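You operate a simulated robot arm through the tools that you are given. There is no shell and no other tool. Be economical: measure what you need, move in short steps, check, and stop when the job is done.

Carry out the task below with a simulated robot arm. There is one attempt and no reset: what you move stays moved.

Task
Drain the brine pad, plug it again and wet it with fresh brine.
Fine: pour from the yellow-handled jug till the jug shows 200 ml; put the jug back.

The check looks at the end state, three seconds after you hand in, the way a careful person would. Anything else that was tipped, shoved, dropped, spilled or broken makes it a failure.

Robot
A 6-joint arm with a two-finger parallel gripper, fixed in place. Base frame: the origin is at the foot of the arm, x ahead of it, y to its left, z up. Units: cm, degrees, N and s.
With the tool pointing down near the work surface it reaches from about 16 to 84 cm from the base axis. Its first joint turns from -166.0 to 166.0 degrees. Payload 3.91 kg.
Tool frame: the origin (TCP) lies between the finger pads and is the grasp point; the fingertips stand 3 cm ahead of it; z points along the fingers, y is the line along which they close. Largest opening 11 cm; finger width 2, thickness 1; the body of the gripper, 4.8 by 11.2 cm, starts 5.5 cm behind the TCP.
Orientation is that of the tool frame in the base frame, as a unit quaternion [x, y, z, w]. With the fingers straight down and closing along the base's y, the tool's x points along the base's -x, its y along +y and its z along -z.

Tools
- The arm moves only by the tool step_arm. Its argument "deltas" is a list of rows, each a list of 6 numbers: the shift along the tool's x, y, z in cm, then the turn, a rotation vector about the tool's x, y, z in degrees. In form: [[tx, ty, tz, rx, ry, rz], ...]. A call has 1 to 20 rows; each row is the pose to reach, as a shift and turn from the pose commanded when the call began, along the tool's axes at that moment. "gripper" is the gripper command, from -1 (shut) to 1 (fully open), values between in proportion, set as the call begins (left out, the last holds). A row lasts 0.2 s, in which the tool goes at most 5 cm and 8.6 degrees; a call with a longer step from one row to the next is refused whole, and so is a gripper value outside its range. A pose out of reach is approached as far as the arm can. The call stops where the force on the tool passes 90 N (or 10 N more than at its start, if that is more) or the arm is blocked; 0.2 s more then pass. The fingers move at their own pace (about 10.8 cm/s each) and stop on an object; they squeeze with about 33 N. The grip force told is the motor's: it shows also when the fingers shut on nothing. Time passes only in rows, and 0.2 s behind the last, so rows that repeat a pose let the fingers close. It gives the time, the measured TCP pose, the force on the tool (base axes), the opening and the grip force at its end, in the units of the frame above (readings bear some noise).
- Cameras (640 x 400 px; columns grow to the right, rows downward): "scene" is fixed at [22.08, 65.2, 169.1]; the picture's right is [-0.92, 0.39, 0.00], its down [0.35, 0.83, -0.42] and it looks along [-0.16, -0.39, -0.91] (base axes); focal length 230 px, centre (320, 200). "wrist" rides on the gripper at [-3.6, 0, -5.7] in the tool frame; the picture's right is [0.00, -1.00, 0.00], its down [0.97, 0.00, -0.24] and it looks along [0.24, 0.00, 0.97] (tool axes); focal length 218 px, centre (320, 200). There is no depth. A picture from a camera that has moved, and an enlarged one, comes with that camera's place and axes in the base frame and with its lens.
- snapshot(camera): a new picture of that camera. The clock stands still meanwhile.
- lift_body(by): slides the trunk up (or, below 0, down) by that many cm; the arm rides with it, the base frame stays. It gives what a move gives, with no picture.
- inspect(camera, box): a new picture of the part [left, top, right, bottom] of that camera's present view, enlarged. The clock stands still meanwhile.
- close_job(): hands the job in; it is judged then, once.

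Go step by step. Nothing tells you positions but the pictures and the camera data: compare them with the known pose of the tool, close in by small moves and look again before you grip or let go. The budget is 120 turns and 68 pictures, counting those below and the enlarged ones. Unless the task says otherwise, let go and move clear before handing in, and close with one line.

The tools are called as a command line: name --pt "numbers of a row" for each row, then --argument value for the rest, lists and objects as JSON in quotes. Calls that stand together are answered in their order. step_arm: Moves the arm, as the interface text tells. Its arguments: {"type":"object","properties":{"deltas":{"type":"array","items":{"type":"array","items":{"type":"number"}}},"gripper":{"type":"number"}},"required":["deltas"]} The other tools are called the same way: lift_body (by) slides the trunk up or down; snapshot (camera) takes a picture; inspect (camera, box) takes an enlarged picture of a part of a camera's view; close_job () hands the job in.

At the start:

```text
t: 0.0
tool_pos: [17.2, 31.43, 136.83]
tool_rot: [-0.001, 1.0, 0.0, 0.0]
wrist_force: [0.5, 0.1, 0.4]
gripper_width: 10.98
gripper_force: 0.0
trunk travel left (down, up): [-47.5, 6.5]
```

scene: 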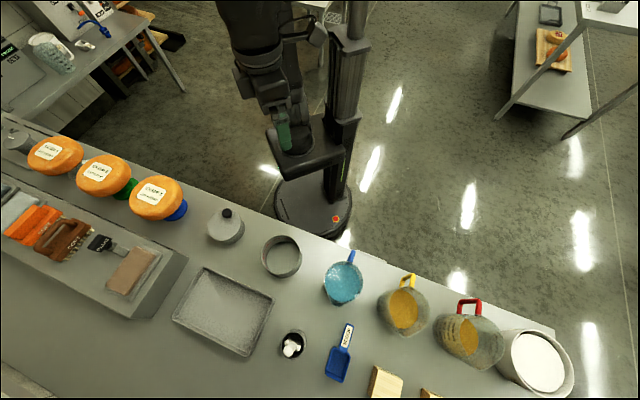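
wrist: 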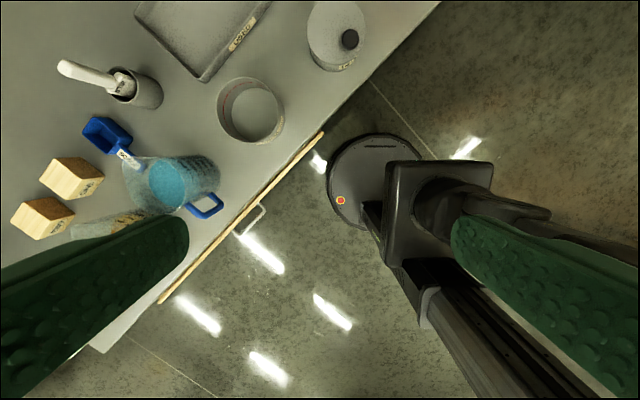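

I see a bench with jugs (blue, yellow and red handles), a tray, a pot, a round dish and other items. I'll enlarge parts of the view to find the brine pad and its plug.

inspect --camera "scene" --box '[160, 180, 400, 400]'

inspect --camera "scene" --box '[320, 230, 600, 400]'

inspect --camera "scene" --box '[0, 100, 240, 330]'

inspect --camera "wrist" --box '[0, 0, 400, 250]'

```text
1.82 times, centred on (280, 290) of scene
camera zoom: at [22.08, 65.2, 169.1], right [-0.92, 0.39, 0.0], down [0.35, 0.83, -0.42], along [-0.16, -0.39, -0.91], focal length 418 px, centre (393, 36)
```

zoom: 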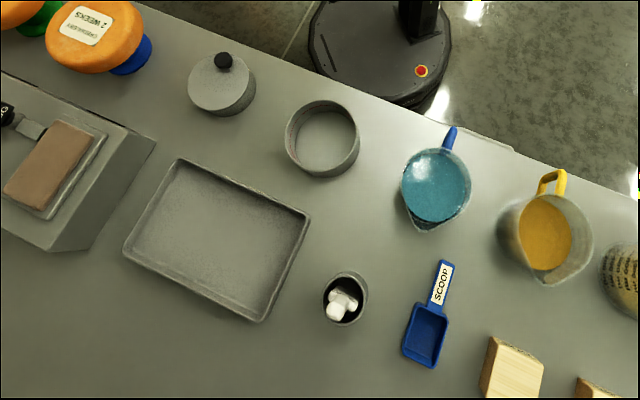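

```text
2.29 times, centred on (460, 315) of scene
camera zoom: at [22.08, 65.2, 169.1], right [-0.92, 0.39, 0.0], down [0.35, 0.83, -0.42], along [-0.16, -0.39, -0.91], focal length 526 px, centre (0, -63)
```

zoom: 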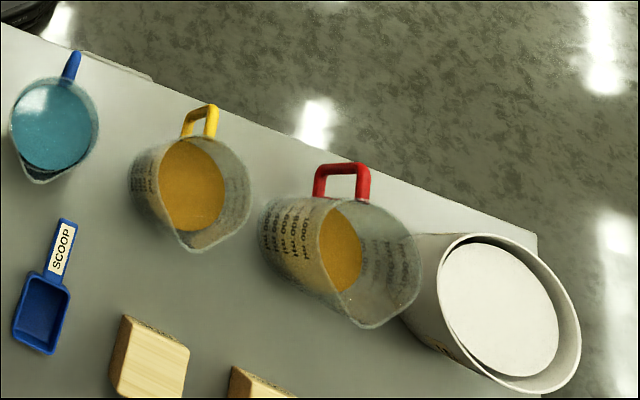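

```text
1.74 times, centred on (120, 215) of scene
camera zoom: at [22.08, 65.2, 169.1], right [-0.92, 0.39, 0.0], down [0.35, 0.83, -0.42], along [-0.16, -0.39, -0.91], focal length 400 px, centre (668, 174)
```

zoom: 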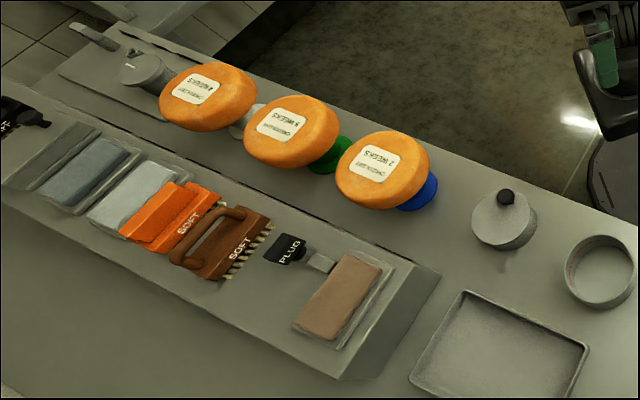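

```text
1.60 times, centred on (200, 125) of wrist
camera zoom: at [20.83, 31.4, 142.61], right [0.0, -1.0, 0.0], down [-0.97, 0.0, 0.24], along [-0.24, 0.0, -0.97], focal length 349 px, centre (512, 320)
```

zoom: 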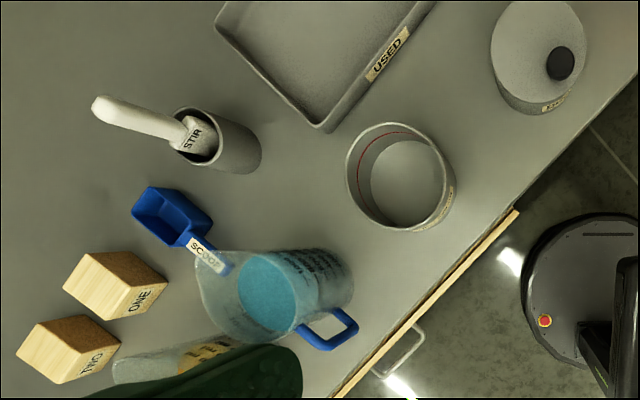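

The sloped rig at far left holds several pads, one beside a "PLUG" tag, at about (71, 33). I'll move the wrist camera over there to read the labels.

step_arm --pt "-4 0 0 0 0 0" --pt "-8 0 0 0 0 0" --pt "-12 0 0 0 0 0" --pt "-16 0 0 0 0 0" --pt "-20 0 0 0 0 0" --pt "-24 0 0 0 0 0" --pt "-28 0 0 0 0 0" --pt "-32 0 0 0 0 0" --pt "-36 0 0 0 0 0" --pt "-40 0 0 0 0 0" --pt "-44 0 0 0 0 0"

snapshot --camera "wrist"

snapshot --camera "scene"

```text
t: 2.4
tool_pos: [56.82, 30.01, 132.69]
tool_rot: [0.0, 1.0, 0.002, 0.004]
wrist_force: [0.1, -0.3, 0.3]
gripper_width: 11.0
gripper_force: 0.1
out of reach, approached as far as the arm can: row 8, 9, 10, 11
trunk travel left (down, up): [-47.5, 6.5]
```

```text
61 pictures are left
camera wrist: at [60.32, 29.9, 138.45], right [0.0, -1.0, 0.0], down [-0.97, 0.0, 0.23], along [-0.23, 0.0, -0.97], focal length 218 px, centre (320, 200)
```

wrist: 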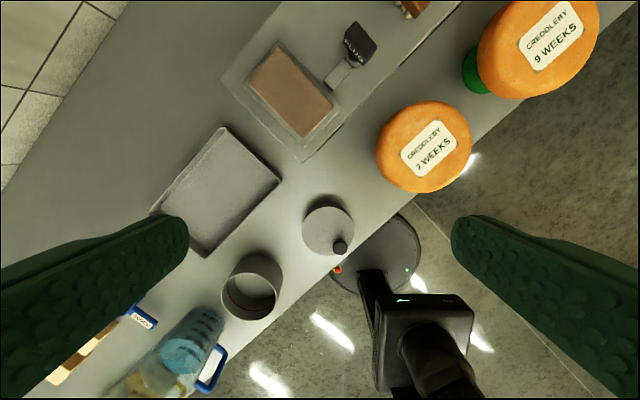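

```text
60 pictures are left
```

scene: 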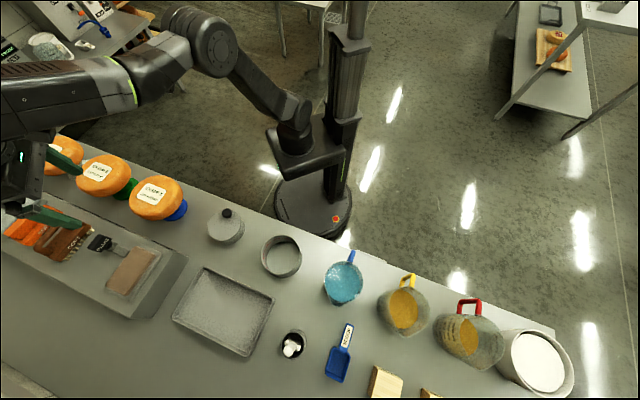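

The pad with the PLUG tag lies ahead of me. I'll enlarge it.

inspect --camera "wrist" --box '[210, 0, 410, 160]'

inspect --camera "wrist" --box '[160, 120, 360, 330]'

```text
2.50 times, centred on (310, 80) of wrist
camera zoom: at [60.32, 29.9, 138.45], right [0.0, -1.0, 0.0], down [-0.97, 0.0, 0.23], along [-0.23, 0.0, -0.97], focal length 546 px, centre (345, 500)
```

zoom: 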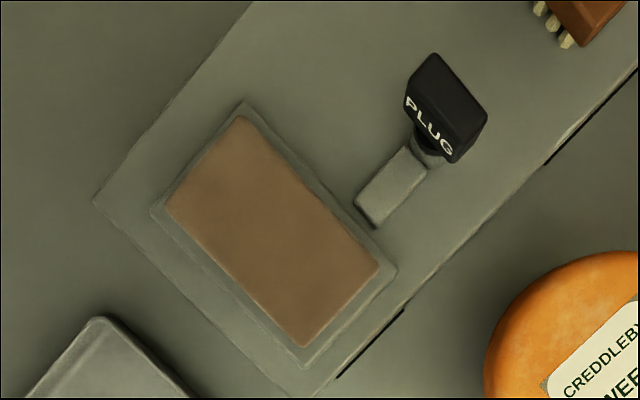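

```text
1.90 times, centred on (260, 225) of wrist
camera zoom: at [60.32, 29.9, 138.45], right [0.0, -1.0, 0.0], down [-0.97, 0.0, 0.23], along [-0.23, 0.0, -0.97], focal length 416 px, centre (434, 152)
```

zoom: 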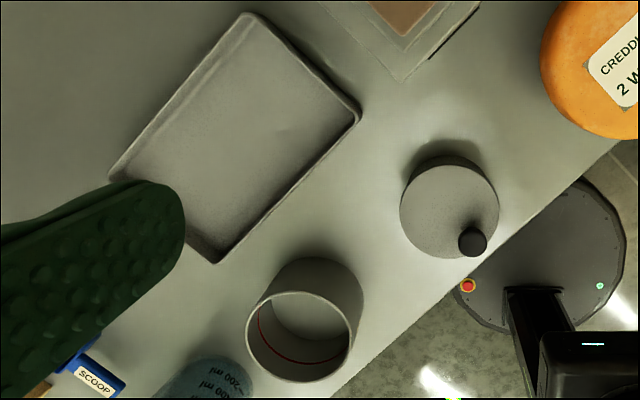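

I want to see the left end of the rig, so I'll use a tall narrow box that widens past the frame.

inspect --camera "scene" --box '[0, 130, 10, 270]'

inspect --camera "scene" --box '[70, 210, 180, 320]'

```text
2.86 times, centred on (5, 200) of scene
camera zoom: at [22.08, 65.2, 169.1], right [-0.92, 0.39, 0.0], down [0.35, 0.83, -0.42], along [-0.16, -0.39, -0.91], focal length 657 px, centre (1220, 200)
```

zoom: 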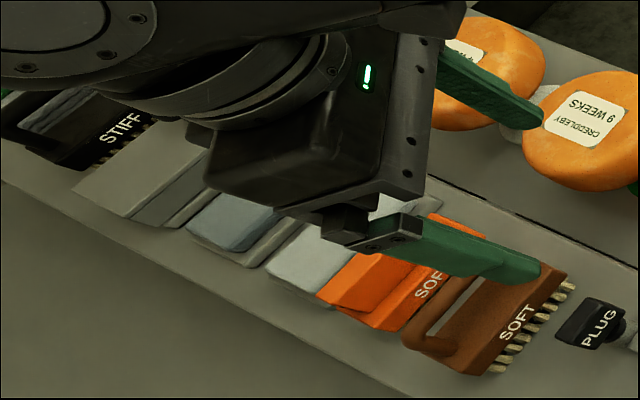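

```text
3.64 times, centred on (125, 265) of scene
camera zoom: at [22.08, 65.2, 169.1], right [-0.92, 0.39, 0.0], down [0.35, 0.83, -0.42], along [-0.16, -0.39, -0.91], focal length 837 px, centre (1029, -36)
```

zoom: 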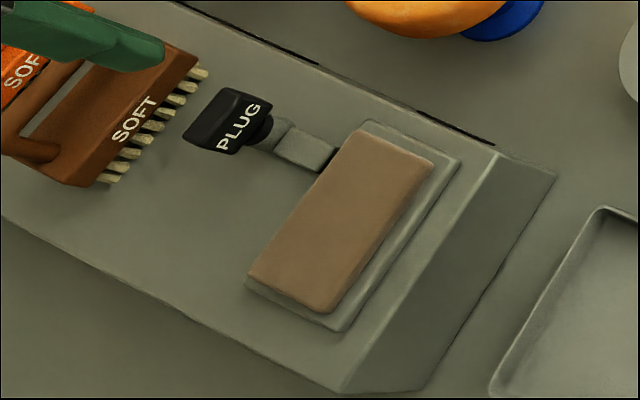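

The brown pad sits in a shallow tray with a channel to a drain, and the plug's top is at about (76, 23.5, 100.5). I'll come down and look at it from closer.

step_arm --pt "0 0 4 0 0 0" --pt "0 0 8 0 0 0" --pt "0 0 12 0 0 0" --pt "0 0 16 0 0 0" --pt "0 0 20 0 0 0"

```text
t: 3.6
tool_pos: [56.97, 30.1, 112.18]
tool_rot: [-0.001, 1.0, 0.0, 0.0]
wrist_force: [-0.3, 0.1, 0.6]
gripper_width: 10.99
gripper_force: 0.1
trunk travel left (down, up): [-47.5, 6.5]
```

Next I'll move closer to the plug, staying high, and look again.

step_arm --pt "-4 -1 0 0 0 0" --pt "-8 -2 0 0 0 0" --pt "-12 -4 0 0 0 0"

snapshot --camera "wrist"

```text
t: 4.4
tool_pos: [68.94, 25.94, 112.7]
tool_rot: [-0.001, 1.0, 0.0, 0.0]
wrist_force: [0.3, -0.9, -0.2]
gripper_width: 10.99
gripper_force: 0.0
trunk travel left (down, up): [-47.5, 6.5]
```

```text
55 pictures are left
camera wrist: at [72.5, 25.91, 118.39], right [0.0, -1.0, 0.0], down [-0.97, 0.0, 0.24], along [-0.24, 0.0, -0.97], focal length 218 px, centre (320, 200)
```

wrist: 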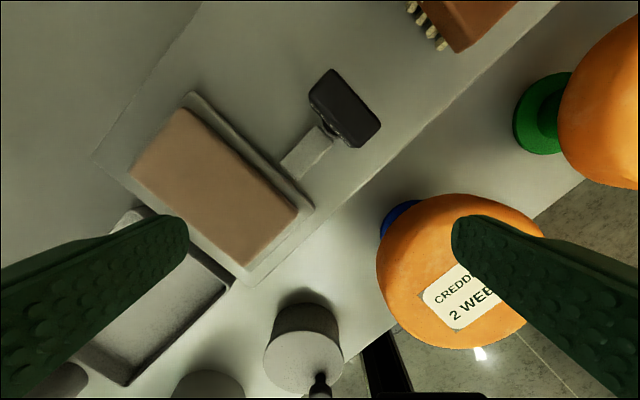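

The plug's grip is a block whose thin side lies along the bench, at about 45° to the base axes. I'll turn the tool about -45°, centre above it and look again.

step_arm --pt "-1.2 -0.4 0 0 0 -7.5" --pt "-2.4 -0.8 0 0 0 -15" --pt "-3.6 -1.2 0 0 0 -22.5" --pt "-4.8 -1.6 0 0 0 -30" --pt "-6 -2 0 0 0 -37.5" --pt "-6.6 -2.4 0 0 0 -45" --gripper 0

inspect --camera "wrist" --box '[160, 20, 480, 220]'

```text
t: 5.8
tool_pos: [75.3, 23.47, 112.62]
tool_rot: [-0.384, 0.923, -0.001, -0.001]
wrist_force: [0.0, 0.2, -0.3]
gripper_width: 5.5
gripper_force: 0.1
trunk travel left (down, up): [-47.5, 6.5]
```

```text
2.00 times, centred on (320, 120) of wrist
camera zoom: at [77.85, 26.03, 118.39], right [0.71, -0.71, 0.0], down [-0.68, -0.69, 0.24], along [-0.17, -0.17, -0.97], focal length 436 px, centre (320, 360)
```

zoom: 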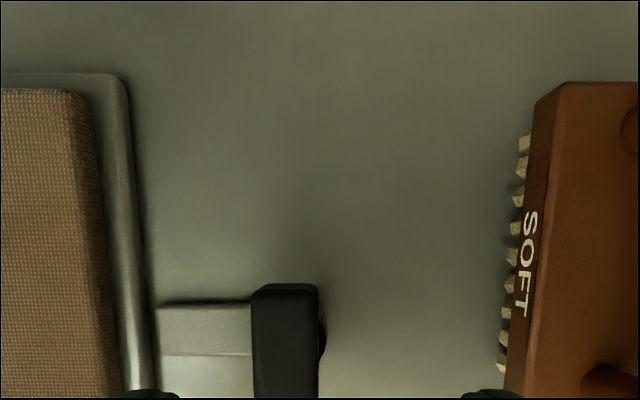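

The alignment is very good. I'll take a view centred on the plug.

inspect --camera "wrist" --box '[200, 120, 440, 270]'

```text
2.67 times, centred on (320, 195) of wrist
camera zoom: at [77.85, 26.03, 118.39], right [0.71, -0.71, 0.0], down [-0.68, -0.69, 0.24], along [-0.17, -0.17, -0.97], focal length 582 px, centre (320, 213)
```

zoom: 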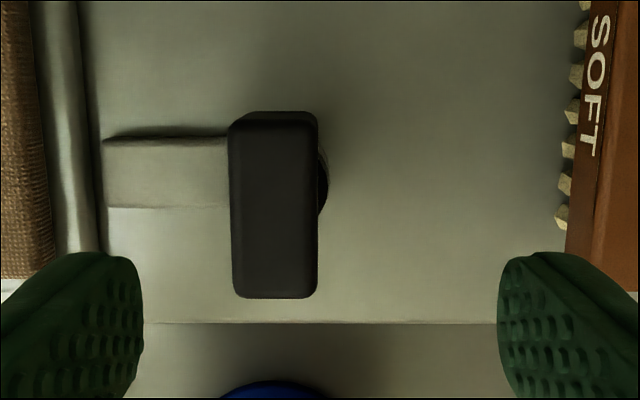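

The plug is 1.4 cm to the tool's +y and 0.5 cm to +x, and the grip block is about 2.6 by 5.4 cm. I'll shift and come down most of the way.

step_arm --pt "0.5 1.43 0 0 0 0" --pt "0.5 1.43 4 0 0 0" --pt "0.5 1.43 7 0 0 0" --pt "0.5 1.43 8.5 0 0 0"

snapshot --camera "wrist"

inspect --camera "scene" --box '[40, 190, 180, 300]'

```text
t: 6.8
tool_pos: [73.84, 24.19, 104.06]
tool_rot: [-0.384, 0.924, -0.001, 0.0]
wrist_force: [-0.4, 0.6, -0.2]
gripper_width: 5.52
gripper_force: 0.0
trunk travel left (down, up): [-47.5, 6.5]
```

```text
52 pictures are left
camera wrist: at [76.48, 26.68, 109.88], right [0.71, -0.71, 0.0], down [-0.69, -0.69, 0.24], along [-0.17, -0.17, -0.97], focal length 218 px, centre (320, 200)
```

wrist: 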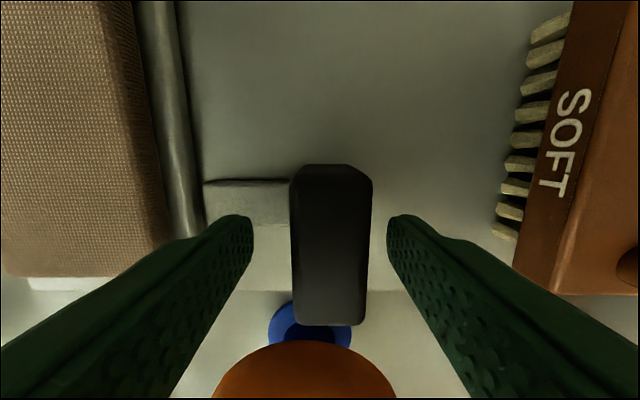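

```text
3.64 times, centred on (110, 245) of scene
camera zoom: at [22.08, 65.2, 169.1], right [-0.92, 0.39, 0.0], down [0.35, 0.83, -0.42], along [-0.16, -0.39, -0.91], focal length 837 px, centre (1084, 36)
```

zoom: 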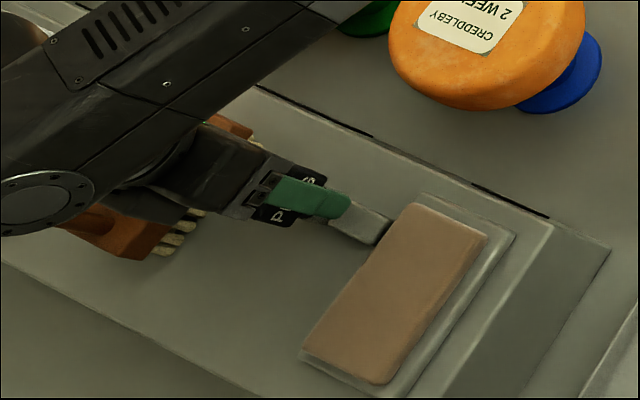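

The block is taller than I thought: its top is at about 104.5. I'll shift by (-1.0, -0.27), lower 1.4 cm and close.

step_arm --pt "-1.0 -0.27 0 0 0 0" --pt "-1.0 -0.27 1.4 0 0 0"

snapshot --camera "wrist"

```text
t: 7.4
tool_pos: [74.7, 24.74, 102.46]
tool_rot: [-0.384, 0.923, 0.0, 0.0]
wrist_force: [-0.3, 1.1, -0.7]
gripper_width: 5.48
gripper_force: 0.1
trunk travel left (down, up): [-47.5, 6.5]
```

```text
50 pictures are left
camera wrist: at [77.25, 27.26, 108.42], right [0.71, -0.71, 0.0], down [-0.69, -0.69, 0.24], along [-0.17, -0.17, -0.97], focal length 218 px, centre (320, 200)
```

wrist: 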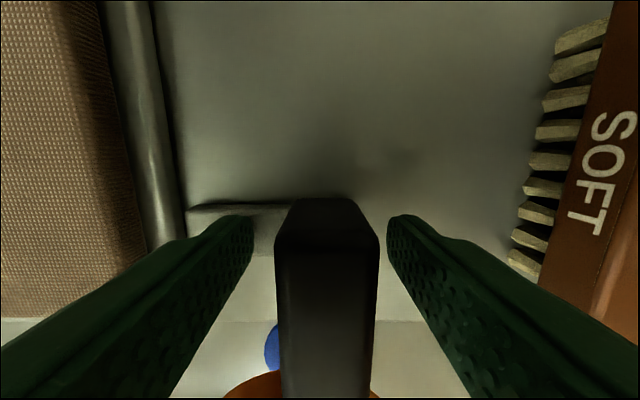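

The block is between the fingers and well centred. I'll adjust by 0.45 cm and close.

step_arm --pt "0.45 -0.12 0 0 0 0" --pt "0.45 -0.12 0 0 0 0" --pt "0.45 -0.12 0 0 0 0" --pt "0.45 -0.12 0 0 0 0" --gripper -1

```text
t: 8.4
tool_pos: [74.71, 24.53, 102.6]
tool_rot: [-0.384, 0.923, 0.001, 0.001]
wrist_force: [16.0, 11.2, 0.9]
gripper_width: 2.97
gripper_force: 45.3
trunk travel left (down, up): [-47.5, 6.5]
```

The plug is gripped, but there is some sideways load because the shift and the closing overlapped. I'll relieve it, then lift straight up.

step_arm --pt "-0.3 0 0 0 0 0" --pt "-0.3 0 0 0 0 0"

```text
t: 9.0
tool_pos: [74.74, 24.51, 102.67]
tool_rot: [-0.383, 0.924, -0.001, -0.001]
wrist_force: [4.4, 2.9, 5.9]
gripper_width: 2.92
gripper_force: 44.0
trunk travel left (down, up): [-47.5, 6.5]
```

Now I'll lift it slowly.

step_arm --pt "0 0 -0.5 0 0 0" --pt "0 0 -1 0 0 0" --pt "0 0 -2 0 0 0" --pt "0 0 -4 0 0 0" --pt "0 0 -6 0 0 0"

snapshot --camera "wrist"

inspect --camera "scene" --box '[40, 190, 180, 300]'

```text
t: 9.9
tool_pos: [74.86, 24.63, 103.04]
tool_rot: [-0.382, 0.924, 0.002, -0.019]
wrist_force: [17.3, 5.1, -28.5]
gripper_width: 2.92
gripper_force: 44.8
trunk travel left (down, up): [-47.5, 6.5]
stopped in row 4: the force on the tool passed its limit (the readings are from after the stop); the commanded pose is now the measured one
```

```text
49 pictures are left
camera wrist: at [77.62, 27.22, 108.79], right [0.71, -0.71, -0.02], down [-0.68, -0.68, 0.27], along [-0.2, -0.18, -0.96], focal length 218 px, centre (320, 200)
```

wrist: 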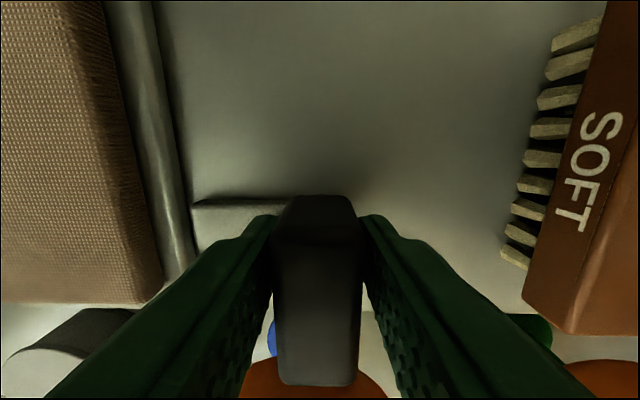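

```text
3.64 times, centred on (110, 245) of scene
camera zoom: at [22.08, 65.2, 169.1], right [-0.92, 0.39, 0.0], down [0.35, 0.83, -0.42], along [-0.16, -0.39, -0.91], focal length 837 px, centre (1084, 36)
```

zoom: 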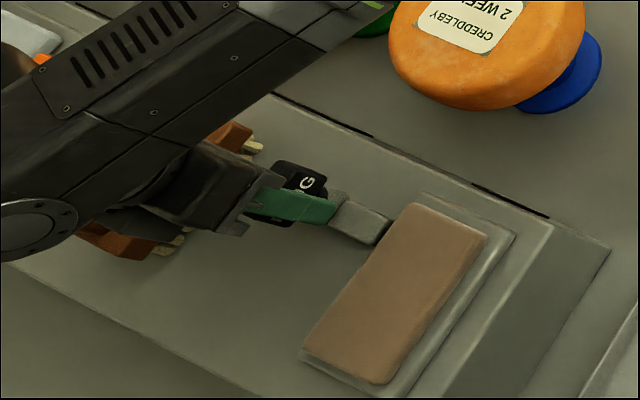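

The plug resisted the lift and stayed seated. I'll pull in small steps and read the force.

step_arm --pt "0 0 -0.3 0 0 0" --pt "0 0 -0.6 0 0 0" --pt "0 0 -0.9 0 0 0" --pt "0 0 -0.9 0 0 0"

```text
t: 10.9
tool_pos: [74.96, 24.57, 103.26]
tool_rot: [-0.382, 0.924, 0.002, -0.027]
wrist_force: [13.9, -0.6, -72.8]
gripper_width: 2.97
gripper_force: 44.7
trunk travel left (down, up): [-47.5, 6.5]
```

It still holds at 73 N of straight pull, so it may need a turn. I'll ease off and try a gentle twist to see if it rotates.

step_arm --pt "0 0 0.5 0 0 0" --pt "0 0 0.5 0 0 5" --pt "0 0 0.5 0 0 10" --pt "0 0 0.5 0 0 10"

snapshot --camera "wrist"

```text
t: 11.9
tool_pos: [74.28, 24.47, 104.88]
tool_rot: [-0.301, 0.954, -0.001, -0.01]
wrist_force: [8.4, 1.2, 28.7]
gripper_width: 2.79
gripper_force: 33.4
trunk travel left (down, up): [-47.5, 6.5]
```

```text
47 pictures are left
camera wrist: at [77.32, 26.53, 110.69], right [0.57, -0.82, -0.01], down [-0.79, -0.55, 0.26], along [-0.22, -0.14, -0.97], focal length 218 px, centre (320, 200)
```

wrist: 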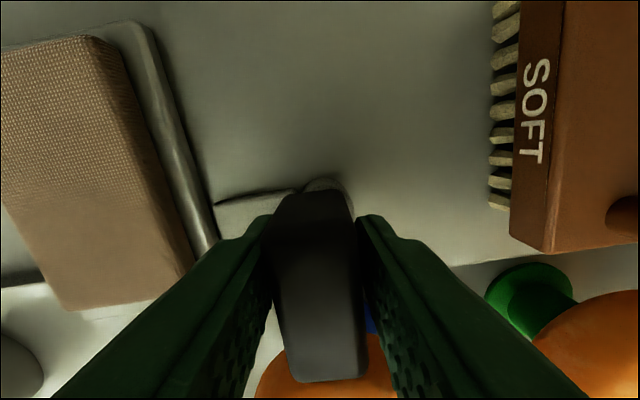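

The twist broke it loose: the plug rose about 1.6 cm and a drain rim shows behind it. I'll lift it clear.

step_arm --pt "0 0 -0.5 0 0 0" --pt "0 0 -1.5 0 0 0" --pt "0 0 -3 0 0 0" --pt "0 0 -5 0 0 0" --pt "0 0 -5 0 0 0"

snapshot --camera "wrist"

inspect --camera "scene" --box '[40, 190, 180, 300]'

```text
t: 13.1
tool_pos: [74.34, 24.56, 109.08]
tool_rot: [-0.3, 0.954, -0.001, -0.017]
wrist_force: [0.0, -0.4, -0.2]
gripper_width: 2.67
gripper_force: 33.3
trunk travel left (down, up): [-47.5, 6.5]
```

```text
46 pictures are left
camera wrist: at [77.5, 26.65, 114.75], right [0.57, -0.82, -0.01], down [-0.79, -0.55, 0.27], along [-0.23, -0.15, -0.96], focal length 218 px, centre (320, 200)
```

wrist: 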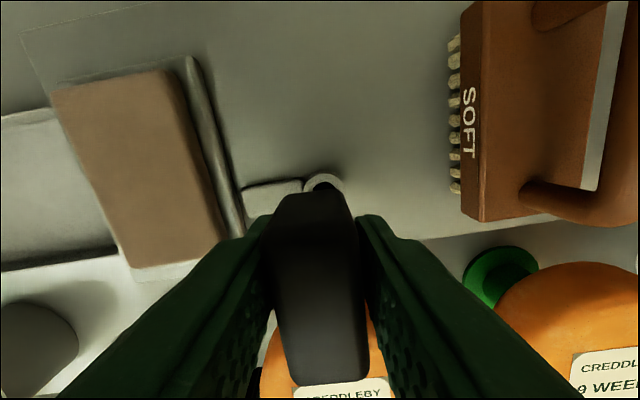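

```text
3.64 times, centred on (110, 245) of scene
camera zoom: at [22.08, 65.2, 169.1], right [-0.92, 0.39, 0.0], down [0.35, 0.83, -0.42], along [-0.16, -0.39, -0.91], focal length 837 px, centre (1084, 36)
```

zoom: 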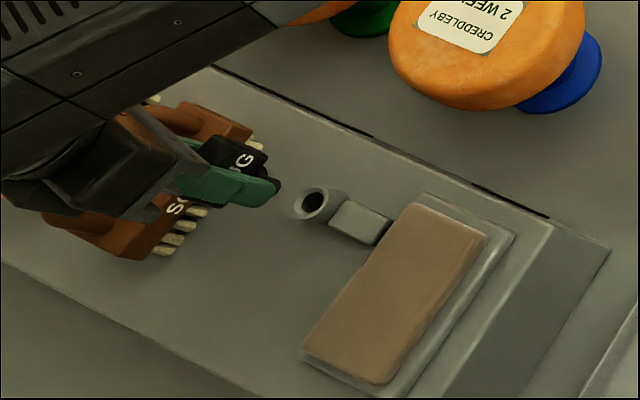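

The plug is out and the drain is open. I'll hold here and let the pad drain while watching it.

step_arm --pt "0 0 0 0 0 0" --pt "0 0 0 0 0 0" --pt "0 0 0 0 0 0" --pt "0 0 0 0 0 0" --pt "0 0 0 0 0 0" --pt "0 0 0 0 0 0" --pt "0 0 0 0 0 0" --pt "0 0 0 0 0 0" --pt "0 0 0 0 0 0" --pt "0 0 0 0 0 0" --pt "0 0 0 0 0 0" --pt "0 0 0 0 0 0" --pt "0 0 0 0 0 0" --pt "0 0 0 0 0 0" --pt "0 0 0 0 0 0" --pt "0 0 0 0 0 0" --pt "0 0 0 0 0 0" --pt "0 0 0 0 0 0" --pt "0 0 0 0 0 0" --pt "0 0 0 0 0 0"

inspect --camera "scene" --box '[80, 210, 180, 300]'

snapshot --camera "wrist"

```text
t: 17.3
tool_pos: [74.45, 24.54, 109.19]
tool_rot: [-0.301, 0.953, 0.0, -0.016]
wrist_force: [-0.1, 0.5, -0.7]
gripper_width: 2.67
gripper_force: 33.1
trunk travel left (down, up): [-47.5, 6.5]
```

```text
4.44 times, centred on (130, 255) of scene
camera zoom: at [22.08, 65.2, 169.1], right [-0.92, 0.39, 0.0], down [0.35, 0.83, -0.42], along [-0.16, -0.39, -0.91], focal length 1022 px, centre (1164, -44)
```

zoom: 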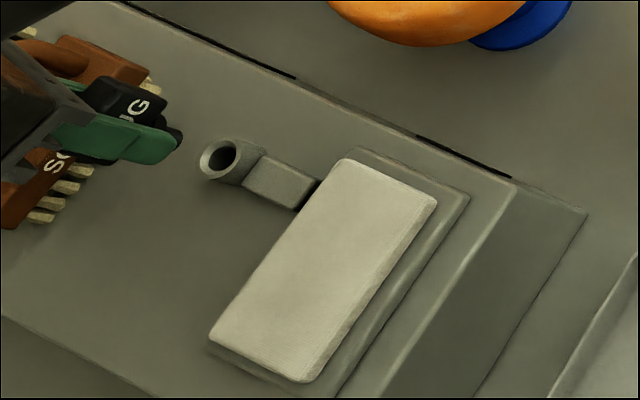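

```text
43 pictures are left
camera wrist: at [77.51, 26.65, 114.78], right [0.57, -0.82, -0.01], down [-0.79, -0.55, 0.27], along [-0.23, -0.15, -0.96], focal length 218 px, centre (320, 200)
```

wrist: 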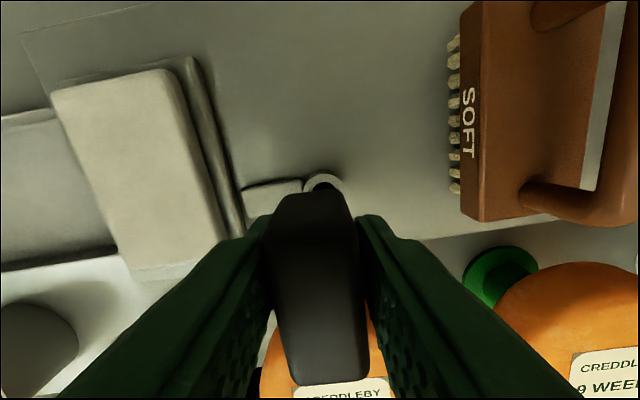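

The pad has turned pale, so it is drained. I'll set the tool upright at the original yaw over the drain (74.7, 24.5) and check the plug's alignment.

step_arm --pt "0 0 0 0.35 -0.85 -5" --pt "-0.2 0.1 0 0.7 -1.7 -9.9" --pt "-0.2 0.1 0 0.7 -1.7 -9.9"

inspect --camera "wrist" --box '[200, 140, 440, 400]'

inspect --camera "scene" --box '[70, 210, 140, 260]'

```text
t: 18.1
tool_pos: [74.54, 24.79, 109.13]
tool_rot: [-0.382, 0.924, 0.0, 0.0]
wrist_force: [0.0, 0.7, -0.6]
gripper_width: 2.65
gripper_force: 33.6
trunk travel left (down, up): [-47.5, 6.5]
```

```text
1.54 times, centred on (320, 270) of wrist
camera zoom: at [77.06, 27.27, 114.95], right [0.71, -0.71, 0.0], down [-0.69, -0.69, 0.24], along [-0.17, -0.17, -0.97], focal length 336 px, centre (320, 92)
```

zoom: 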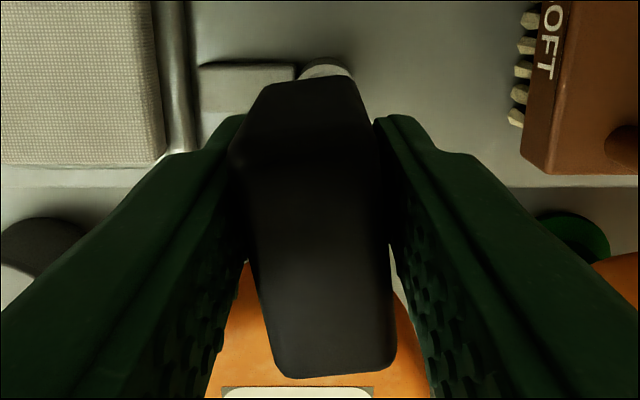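

```text
8.00 times, centred on (105, 235) of scene
camera zoom: at [22.08, 65.2, 169.1], right [-0.92, 0.39, 0.0], down [0.35, 0.83, -0.42], along [-0.16, -0.39, -0.91], focal length 1841 px, centre (2040, -80)
```

zoom: 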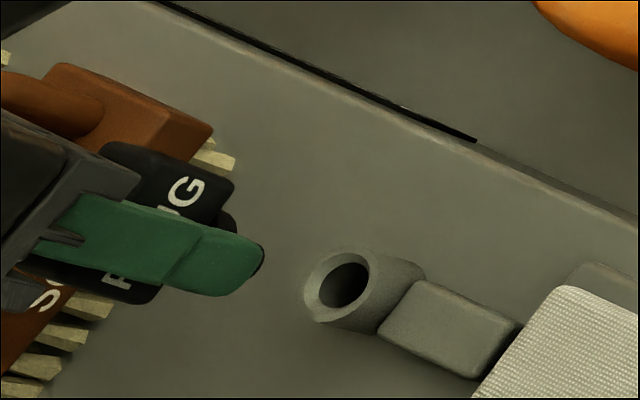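

The plug turned about 6° in the grip. I'll counter-turn by that, centre over the drain and come down part way to check.

step_arm --pt "0.05 -0.27 0 0 0 6.5" --pt "0.05 -0.27 1.5 0 0 6.5" --pt "0.05 -0.27 2.8 0 0 6.5" --pt "0.05 -0.27 2.8 0 0 6.5"

inspect --camera "scene" --box '[70, 210, 140, 260]'

inspect --camera "wrist" --box '[200, 140, 440, 400]'

```text
t: 19.1
tool_pos: [74.58, 24.47, 106.32]
tool_rot: [-0.329, 0.944, 0.001, 0.0]
wrist_force: [-0.1, -0.7, 0.4]
gripper_width: 2.64
gripper_force: 32.9
trunk travel left (down, up): [-47.5, 6.5]
```

```text
8.00 times, centred on (105, 235) of scene
camera zoom: at [22.08, 65.2, 169.1], right [-0.92, 0.39, 0.0], down [0.35, 0.83, -0.42], along [-0.16, -0.39, -0.91], focal length 1841 px, centre (2040, -80)
```

zoom: 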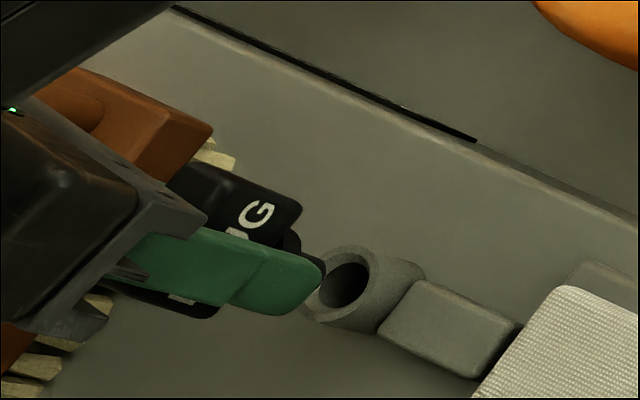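

```text
1.54 times, centred on (320, 270) of wrist
camera zoom: at [77.47, 26.7, 112.17], right [0.62, -0.78, 0.0], down [-0.76, -0.6, 0.24], along [-0.19, -0.15, -0.97], focal length 336 px, centre (320, 92)
```

zoom: 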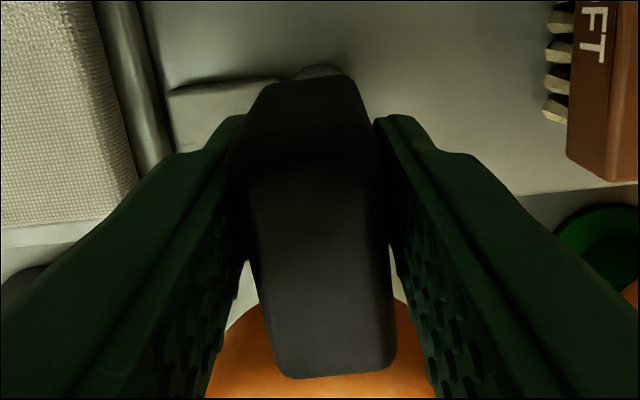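

The plug is lined up over the drain. I'll lower it gently and watch the force.

step_arm --pt "-0.07 0.03 0.5 0 0 0" --pt "-0.07 0.03 1.0 0 0 0" --pt "-0.07 0.03 1.4 0 0 0" --pt "-0.07 0.03 1.7 0 0 0" --pt "-0.07 0.03 2.0 0 0 0" --pt "-0.07 0.03 2.0 0 0 0"

inspect --camera "scene" --box '[70, 210, 140, 260]'

```text
t: 20.5
tool_pos: [74.62, 24.28, 104.33]
tool_rot: [-0.328, 0.945, 0.0, -0.002]
wrist_force: [-8.2, -6.2, 3.2]
gripper_width: 2.65
gripper_force: 32.9
trunk travel left (down, up): [-47.5, 6.5]
```

```text
8.00 times, centred on (105, 235) of scene
camera zoom: at [22.08, 65.2, 169.1], right [-0.92, 0.39, 0.0], down [0.35, 0.83, -0.42], along [-0.16, -0.39, -0.91], focal length 1841 px, centre (2040, -80)
```

zoom: 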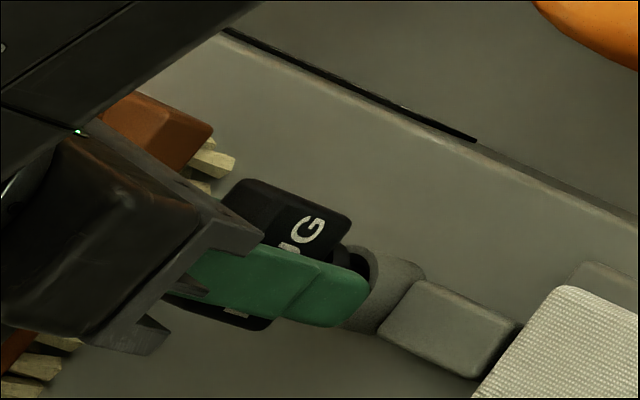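

The plug is entering with a small side load. I'll ease toward that side and press on.

step_arm --pt "0.15 0 0 0 0 0" --pt "0.15 0 0.4 0 0 0" --pt "0.15 0 0.8 0 0 0" --pt "0.15 0 1.2 0 0 0" --pt "0.15 0 1.5 0 0 0" --pt "0.15 0 1.5 0 0 0"

```text
t: 21.9
tool_pos: [74.71, 24.46, 103.37]
tool_rot: [-0.329, 0.944, 0.0, 0.004]
wrist_force: [3.6, 1.7, 30.2]
gripper_width: 2.66
gripper_force: 32.4
trunk travel left (down, up): [-47.5, 6.5]
```

It is at 103.4 with 30 N of resistance. I'll press a bit more.

step_arm --pt "0 0 0.3 0 0 0" --pt "0 0 0.6 0 0 0" --pt "0 0 0.8 0 0 0" --pt "0 0 0.8 0 0 0"

inspect --camera "scene" --box '[70, 210, 140, 260]'

snapshot --camera "wrist"

```text
t: 22.9
tool_pos: [74.59, 24.45, 103.48]
tool_rot: [-0.329, 0.944, 0.001, 0.011]
wrist_force: [12.2, 4.2, 67.5]
gripper_width: 2.66
gripper_force: 32.9
trunk travel left (down, up): [-47.5, 6.5]
```

```text
8.00 times, centred on (105, 235) of scene
camera zoom: at [22.08, 65.2, 169.1], right [-0.92, 0.39, 0.0], down [0.35, 0.83, -0.42], along [-0.16, -0.39, -0.91], focal length 1841 px, centre (2040, -80)
```

zoom: 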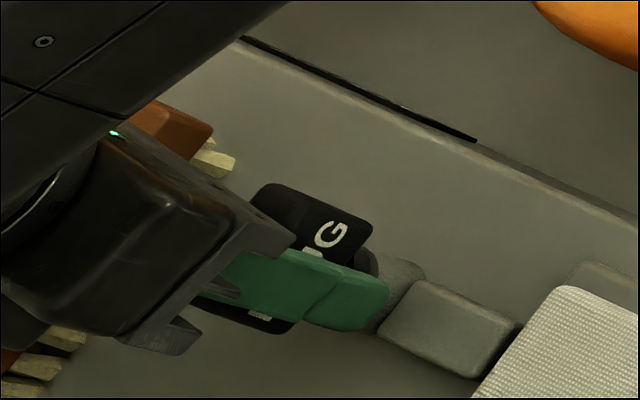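

```text
36 pictures are left
camera wrist: at [77.27, 26.57, 109.27], right [0.62, -0.78, 0.01], down [-0.77, -0.61, 0.22], along [-0.17, -0.14, -0.98], focal length 218 px, centre (320, 200)
```

wrist: 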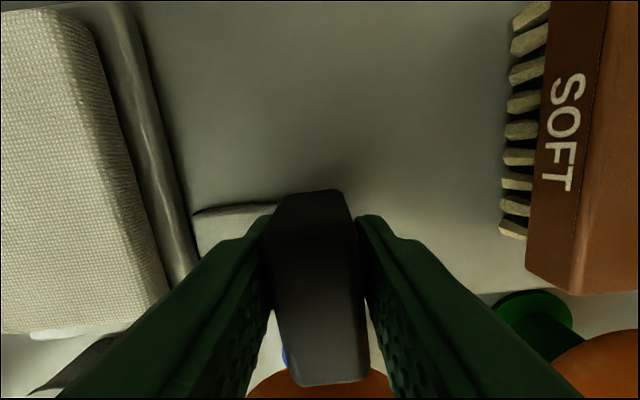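

The label position now matches the original seated view to within a few pixels, so the plug is home. I'll ease off the press, then release and rise.

step_arm --pt "0 0 -0.4 0 0 0" --pt "0 0 -0.6 0 0 0"

step_arm --pt "0 0 0 0 0 0" --pt "0 0 0 0 0 0" --pt "0 0 0 0 0 0" --pt "0 0 0 0 0 0" --gripper 0

step_arm --pt "0 0 -1 0 0 0" --pt "0 0 -3 0 0 0" --pt "0 0 -6 0 0 0" --pt "0 0 -10 0 0 0" --pt "-0.5 -1 -14 0 0 0"

snapshot --camera "wrist"

```text
t: 23.5
tool_pos: [74.58, 24.29, 103.44]
tool_rot: [-0.329, 0.944, 0.0, 0.005]
wrist_force: [12.8, 3.3, 45.4]
gripper_width: 2.62
gripper_force: 33.1
trunk travel left (down, up): [-47.5, 6.5]
```

```text
t: 24.5
tool_pos: [74.83, 24.09, 103.37]
tool_rot: [-0.329, 0.944, -0.002, 0.005]
wrist_force: [29.6, -21.0, 44.9]
gripper_width: 3.77
gripper_force: 0.0
trunk travel left (down, up): [-47.5, 6.5]
```

```text
t: 25.7
tool_pos: [75.18, 24.03, 115.47]
tool_rot: [-0.33, 0.944, 0.001, 0.001]
wrist_force: [0.5, 0.2, 1.0]
gripper_width: 5.51
gripper_force: 0.0
out of reach, approached as far as the arm can: row 5
trunk travel left (down, up): [-47.5, 6.5]
```

```text
35 pictures are left
camera wrist: at [77.92, 26.23, 121.28], right [0.62, -0.78, 0.0], down [-0.76, -0.6, 0.24], along [-0.19, -0.15, -0.97], focal length 218 px, centre (320, 200)
```

wrist: 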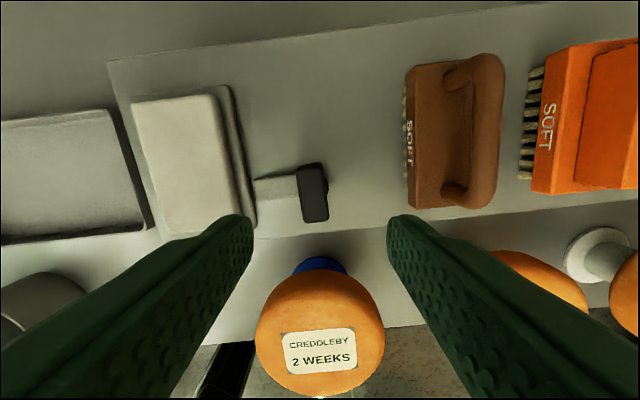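

The plug is seated and the brushes are untouched. I'll move over to the yellow-handled jug, at about (0, 75) with its handle toward me, travelling high.

step_arm --pt "2.3 3.65 0 0 0 0" --pt "4.7 7.3 -1 0 0 0" --pt "7 11 -2 0 0 0" --pt "9.3 14.6 -3 0 0 0" --pt "11.7 18.3 -4 0 0 0" --pt "14 21.9 -5 0 0 0" --pt "16.3 25.6 -6 0 0 0" --pt "18.7 29.2 -6 0 0 0" --pt "21 32.9 -6 0 0 0" --pt "23.3 36.5 -6 0 0 0" --pt "25.7 40.2 -6 0 0 0" --pt "28 43.8 -6 0 0 0" --pt "30.3 47.5 -6 0 0 0" --pt "32.7 51.1 -6 0 0 0" --pt "35 54.8 -6 0 0 0" --pt "37.3 58.4 -6 0 0 0" --pt "39.7 62.1 -6 0 0 0"

snapshot --camera "wrist"

inspect --camera "scene" --box '[70, 210, 140, 260]'

```text
t: 29.3
tool_pos: [5.16, 48.09, 121.53]
tool_rot: [-0.329, 0.945, -0.001, 0.001]
wrist_force: [0.1, -0.6, -1.4]
gripper_width: 5.5
gripper_force: 0.0
trunk travel left (down, up): [-47.5, 6.5]
```

```text
34 pictures are left
camera wrist: at [8.07, 50.25, 127.31], right [0.62, -0.78, 0.0], down [-0.76, -0.6, 0.24], along [-0.19, -0.15, -0.97], focal length 218 px, centre (320, 200)
```

wrist: 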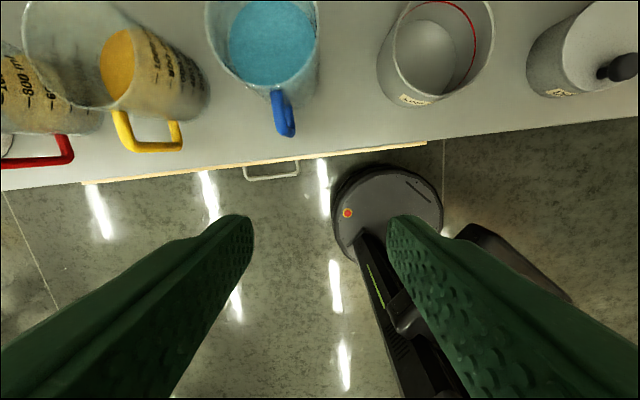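

```text
8.00 times, centred on (105, 235) of scene
camera zoom: at [22.08, 65.2, 169.1], right [-0.92, 0.39, 0.0], down [0.35, 0.83, -0.42], along [-0.16, -0.39, -0.91], focal length 1841 px, centre (2040, -80)
```

zoom: 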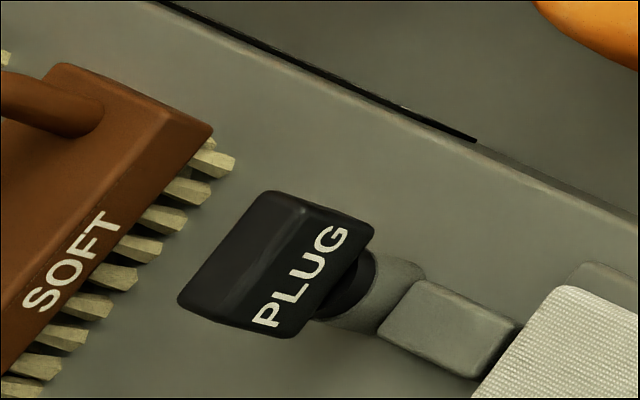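

The plug looks exactly as it did at the start. The yellow handle's upright bar is at about (-5.3, 67), z 92–102, so I'll grip it horizontally from the bench-front side. First I'll shift to a stand-off point and turn to heading 45°.

step_arm --pt "1.05 3.34 0 0 0 -1" --pt "2.1 6.7 0 0 0 -2" --pt "3.15 10 0 0 0 -3" --pt "4.2 13.4 0 0 0 -4" --pt "5.25 16.7 0 0 0 -5" --pt "6.3 20 0 0 0 -6.4" --gripper 0.2

step_arm --pt "0 0 0 0 -8 0" --pt "0 0 0 0 -16 0" --pt "0 0 0 0 -24 0" --pt "0 0 0 0 -32 0" --pt "0 0 0 0 -40 0" --pt "0 0 0 0 -48 0" --pt "0 0 0 0 -56 0" --pt "0 0 0 0 -64 0" --pt "0 0 0 0 -72 0" --pt "0 0 0 0 -80 0" --pt "0 0 0 0 -86 0" --pt "0 0 0 0 -90 0"

snapshot --camera "wrist"

```text
t: 30.7
tool_pos: [-12.06, 59.78, 121.2]
tool_rot: [-0.382, 0.924, -0.001, -0.001]
wrist_force: [-1.2, -0.3, -0.7]
gripper_width: 6.59
gripper_force: 0.0
trunk travel left (down, up): [-47.5, 6.5]
```

```text
t: 33.3
tool_pos: [-12.13, 59.71, 121.47]
tool_rot: [-0.27, 0.653, 0.27, 0.654]
wrist_force: [0.7, 0.3, 0.4]
gripper_width: 6.61
gripper_force: 0.1
trunk travel left (down, up): [-47.5, 6.5]
```

```text
32 pictures are left
camera wrist: at [-16.1, 55.69, 125.15], right [0.71, -0.71, 0.0], down [-0.17, -0.17, -0.97], along [0.69, 0.69, -0.24], focal length 218 px, centre (320, 200)
```

wrist: 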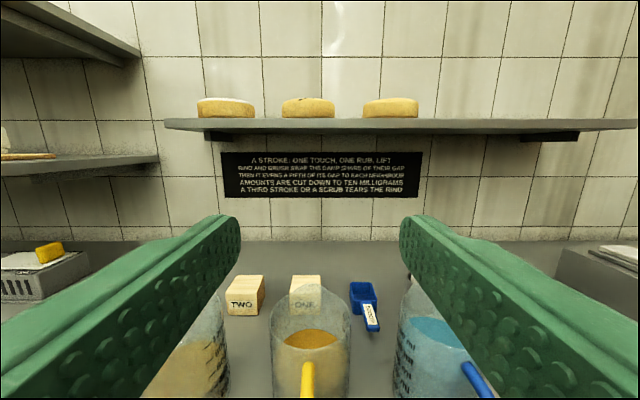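

The yellow handle is nearly straight ahead. I'll lower the tool to the handle's height and look.

step_arm --pt "4 0 0 0 0 0" --pt "8 0 0 0 0 0" --pt "12 0 0 0 0 0" --pt "16 0 0 0 0 0" --pt "20 0 0 0 0 0" --pt "23.5 0 0 0 0 0"

snapshot --camera "wrist"

```text
t: 34.7
tool_pos: [-12.08, 59.82, 98.01]
tool_rot: [-0.27, 0.653, 0.27, 0.654]
wrist_force: [0.9, 0.7, -0.5]
gripper_width: 6.6
gripper_force: 0.0
trunk travel left (down, up): [-47.5, 6.5]
```

```text
31 pictures are left
camera wrist: at [-16.07, 55.78, 101.56], right [0.71, -0.71, 0.0], down [-0.17, -0.17, -0.97], along [0.69, 0.68, -0.24], focal length 218 px, centre (320, 200)
```

wrist: 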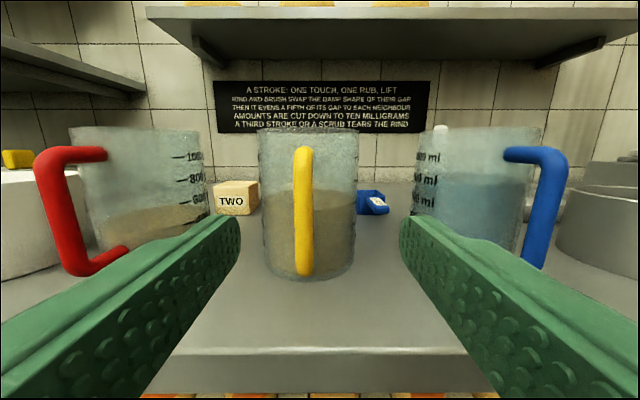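

The bar is 1.2 cm to the tool's +y and the grip height should be 97. I'll align and go half way in.

step_arm --pt "0.8 1.18 0 0 0 0" --pt "0.8 1.18 3 0 0 0" --pt "0.8 1.18 5.5 0 0 0"

snapshot --camera "wrist"

```text
t: 35.5
tool_pos: [-8.86, 64.32, 97.13]
tool_rot: [-0.27, 0.653, 0.269, 0.654]
wrist_force: [0.2, 0.0, -0.5]
gripper_width: 6.59
gripper_force: 0.0
trunk travel left (down, up): [-47.5, 6.5]
```

```text
30 pictures are left
camera wrist: at [-12.89, 60.35, 100.75], right [0.7, -0.71, 0.0], down [-0.17, -0.17, -0.97], along [0.69, 0.68, -0.24], focal length 218 px, centre (320, 200)
```

wrist: 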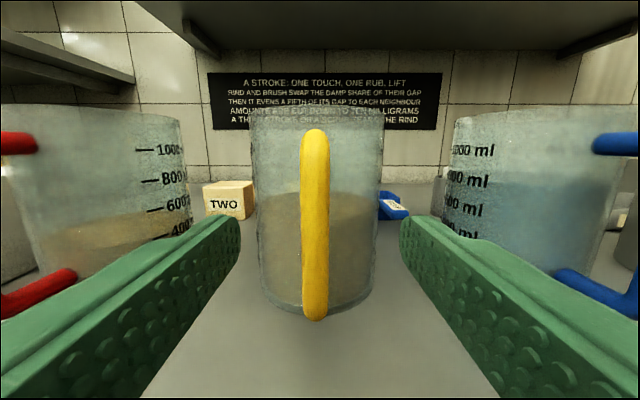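

The bar is about 5.3 cm ahead of the grasp point. I'll go in 4.6 cm and close.

step_arm --pt "0 0.27 2 0 0 0" --pt "0 0.27 4 0 0 0" --pt "0 0.27 4.6 0 0 0"

snapshot --camera "wrist"

```text
t: 36.3
tool_pos: [-5.72, 67.86, 97.22]
tool_rot: [-0.27, 0.653, 0.269, 0.654]
wrist_force: [-0.9, 0.2, 0.1]
gripper_width: 6.59
gripper_force: 0.0
trunk travel left (down, up): [-47.5, 6.5]
```

```text
29 pictures are left
camera wrist: at [-9.81, 63.76, 100.87], right [0.71, -0.71, 0.0], down [-0.17, -0.17, -0.97], along [0.69, 0.68, -0.24], focal length 218 px, centre (320, 200)
```

wrist: 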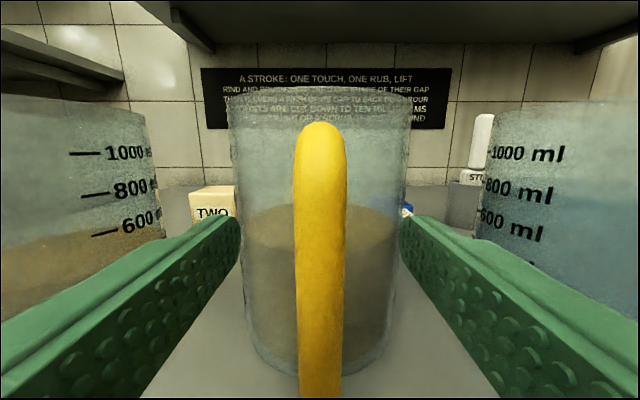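

The bar sits between the pads with the fingertips clear of the body. I'll close the gripper.

step_arm --pt "0 0 0 0 0 0" --pt "0 0 0 0 0 0" --pt "0 0 0 0 0 0" --pt "0 0 0 0 0 0" --gripper -1

step_arm --pt "-0.5 0 0 0 0 0" --pt "-1.5 0 0 0 0 0" --pt "-3 0 0 0 0 0" --pt "-5 0 0 0 0 0"

snapshot --camera "wrist"

inspect --camera "scene" --box '[340, 240, 500, 370]'

```text
t: 37.3
tool_pos: [-5.91, 67.82, 97.25]
tool_rot: [-0.27, 0.654, 0.269, 0.654]
wrist_force: [0.5, 0.9, 0.3]
gripper_width: 1.3
gripper_force: 33.7
trunk travel left (down, up): [-47.5, 6.5]
```

```text
t: 38.3
tool_pos: [-5.85, 67.88, 101.92]
tool_rot: [-0.27, 0.654, 0.269, 0.654]
wrist_force: [0.0, -0.4, -7.6]
gripper_width: 1.28
gripper_force: 32.8
trunk travel left (down, up): [-47.5, 6.5]
```

```text
28 pictures are left
camera wrist: at [-9.83, 63.82, 105.72], right [0.71, -0.71, 0.0], down [-0.17, -0.17, -0.97], along [0.69, 0.68, -0.24], focal length 218 px, centre (320, 200)
```

wrist: 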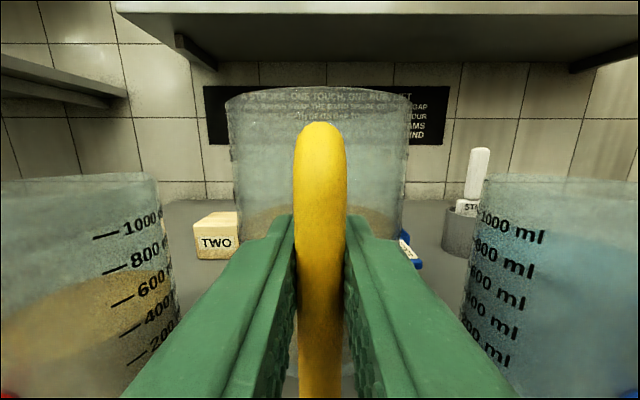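

```text
3.08 times, centred on (420, 305) of scene
camera zoom: at [22.08, 65.2, 169.1], right [-0.92, 0.39, 0.0], down [0.35, 0.83, -0.42], along [-0.16, -0.39, -0.91], focal length 708 px, centre (12, -123)
```

zoom: 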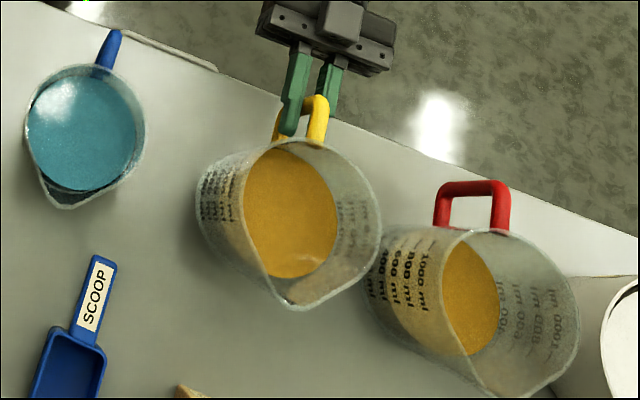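

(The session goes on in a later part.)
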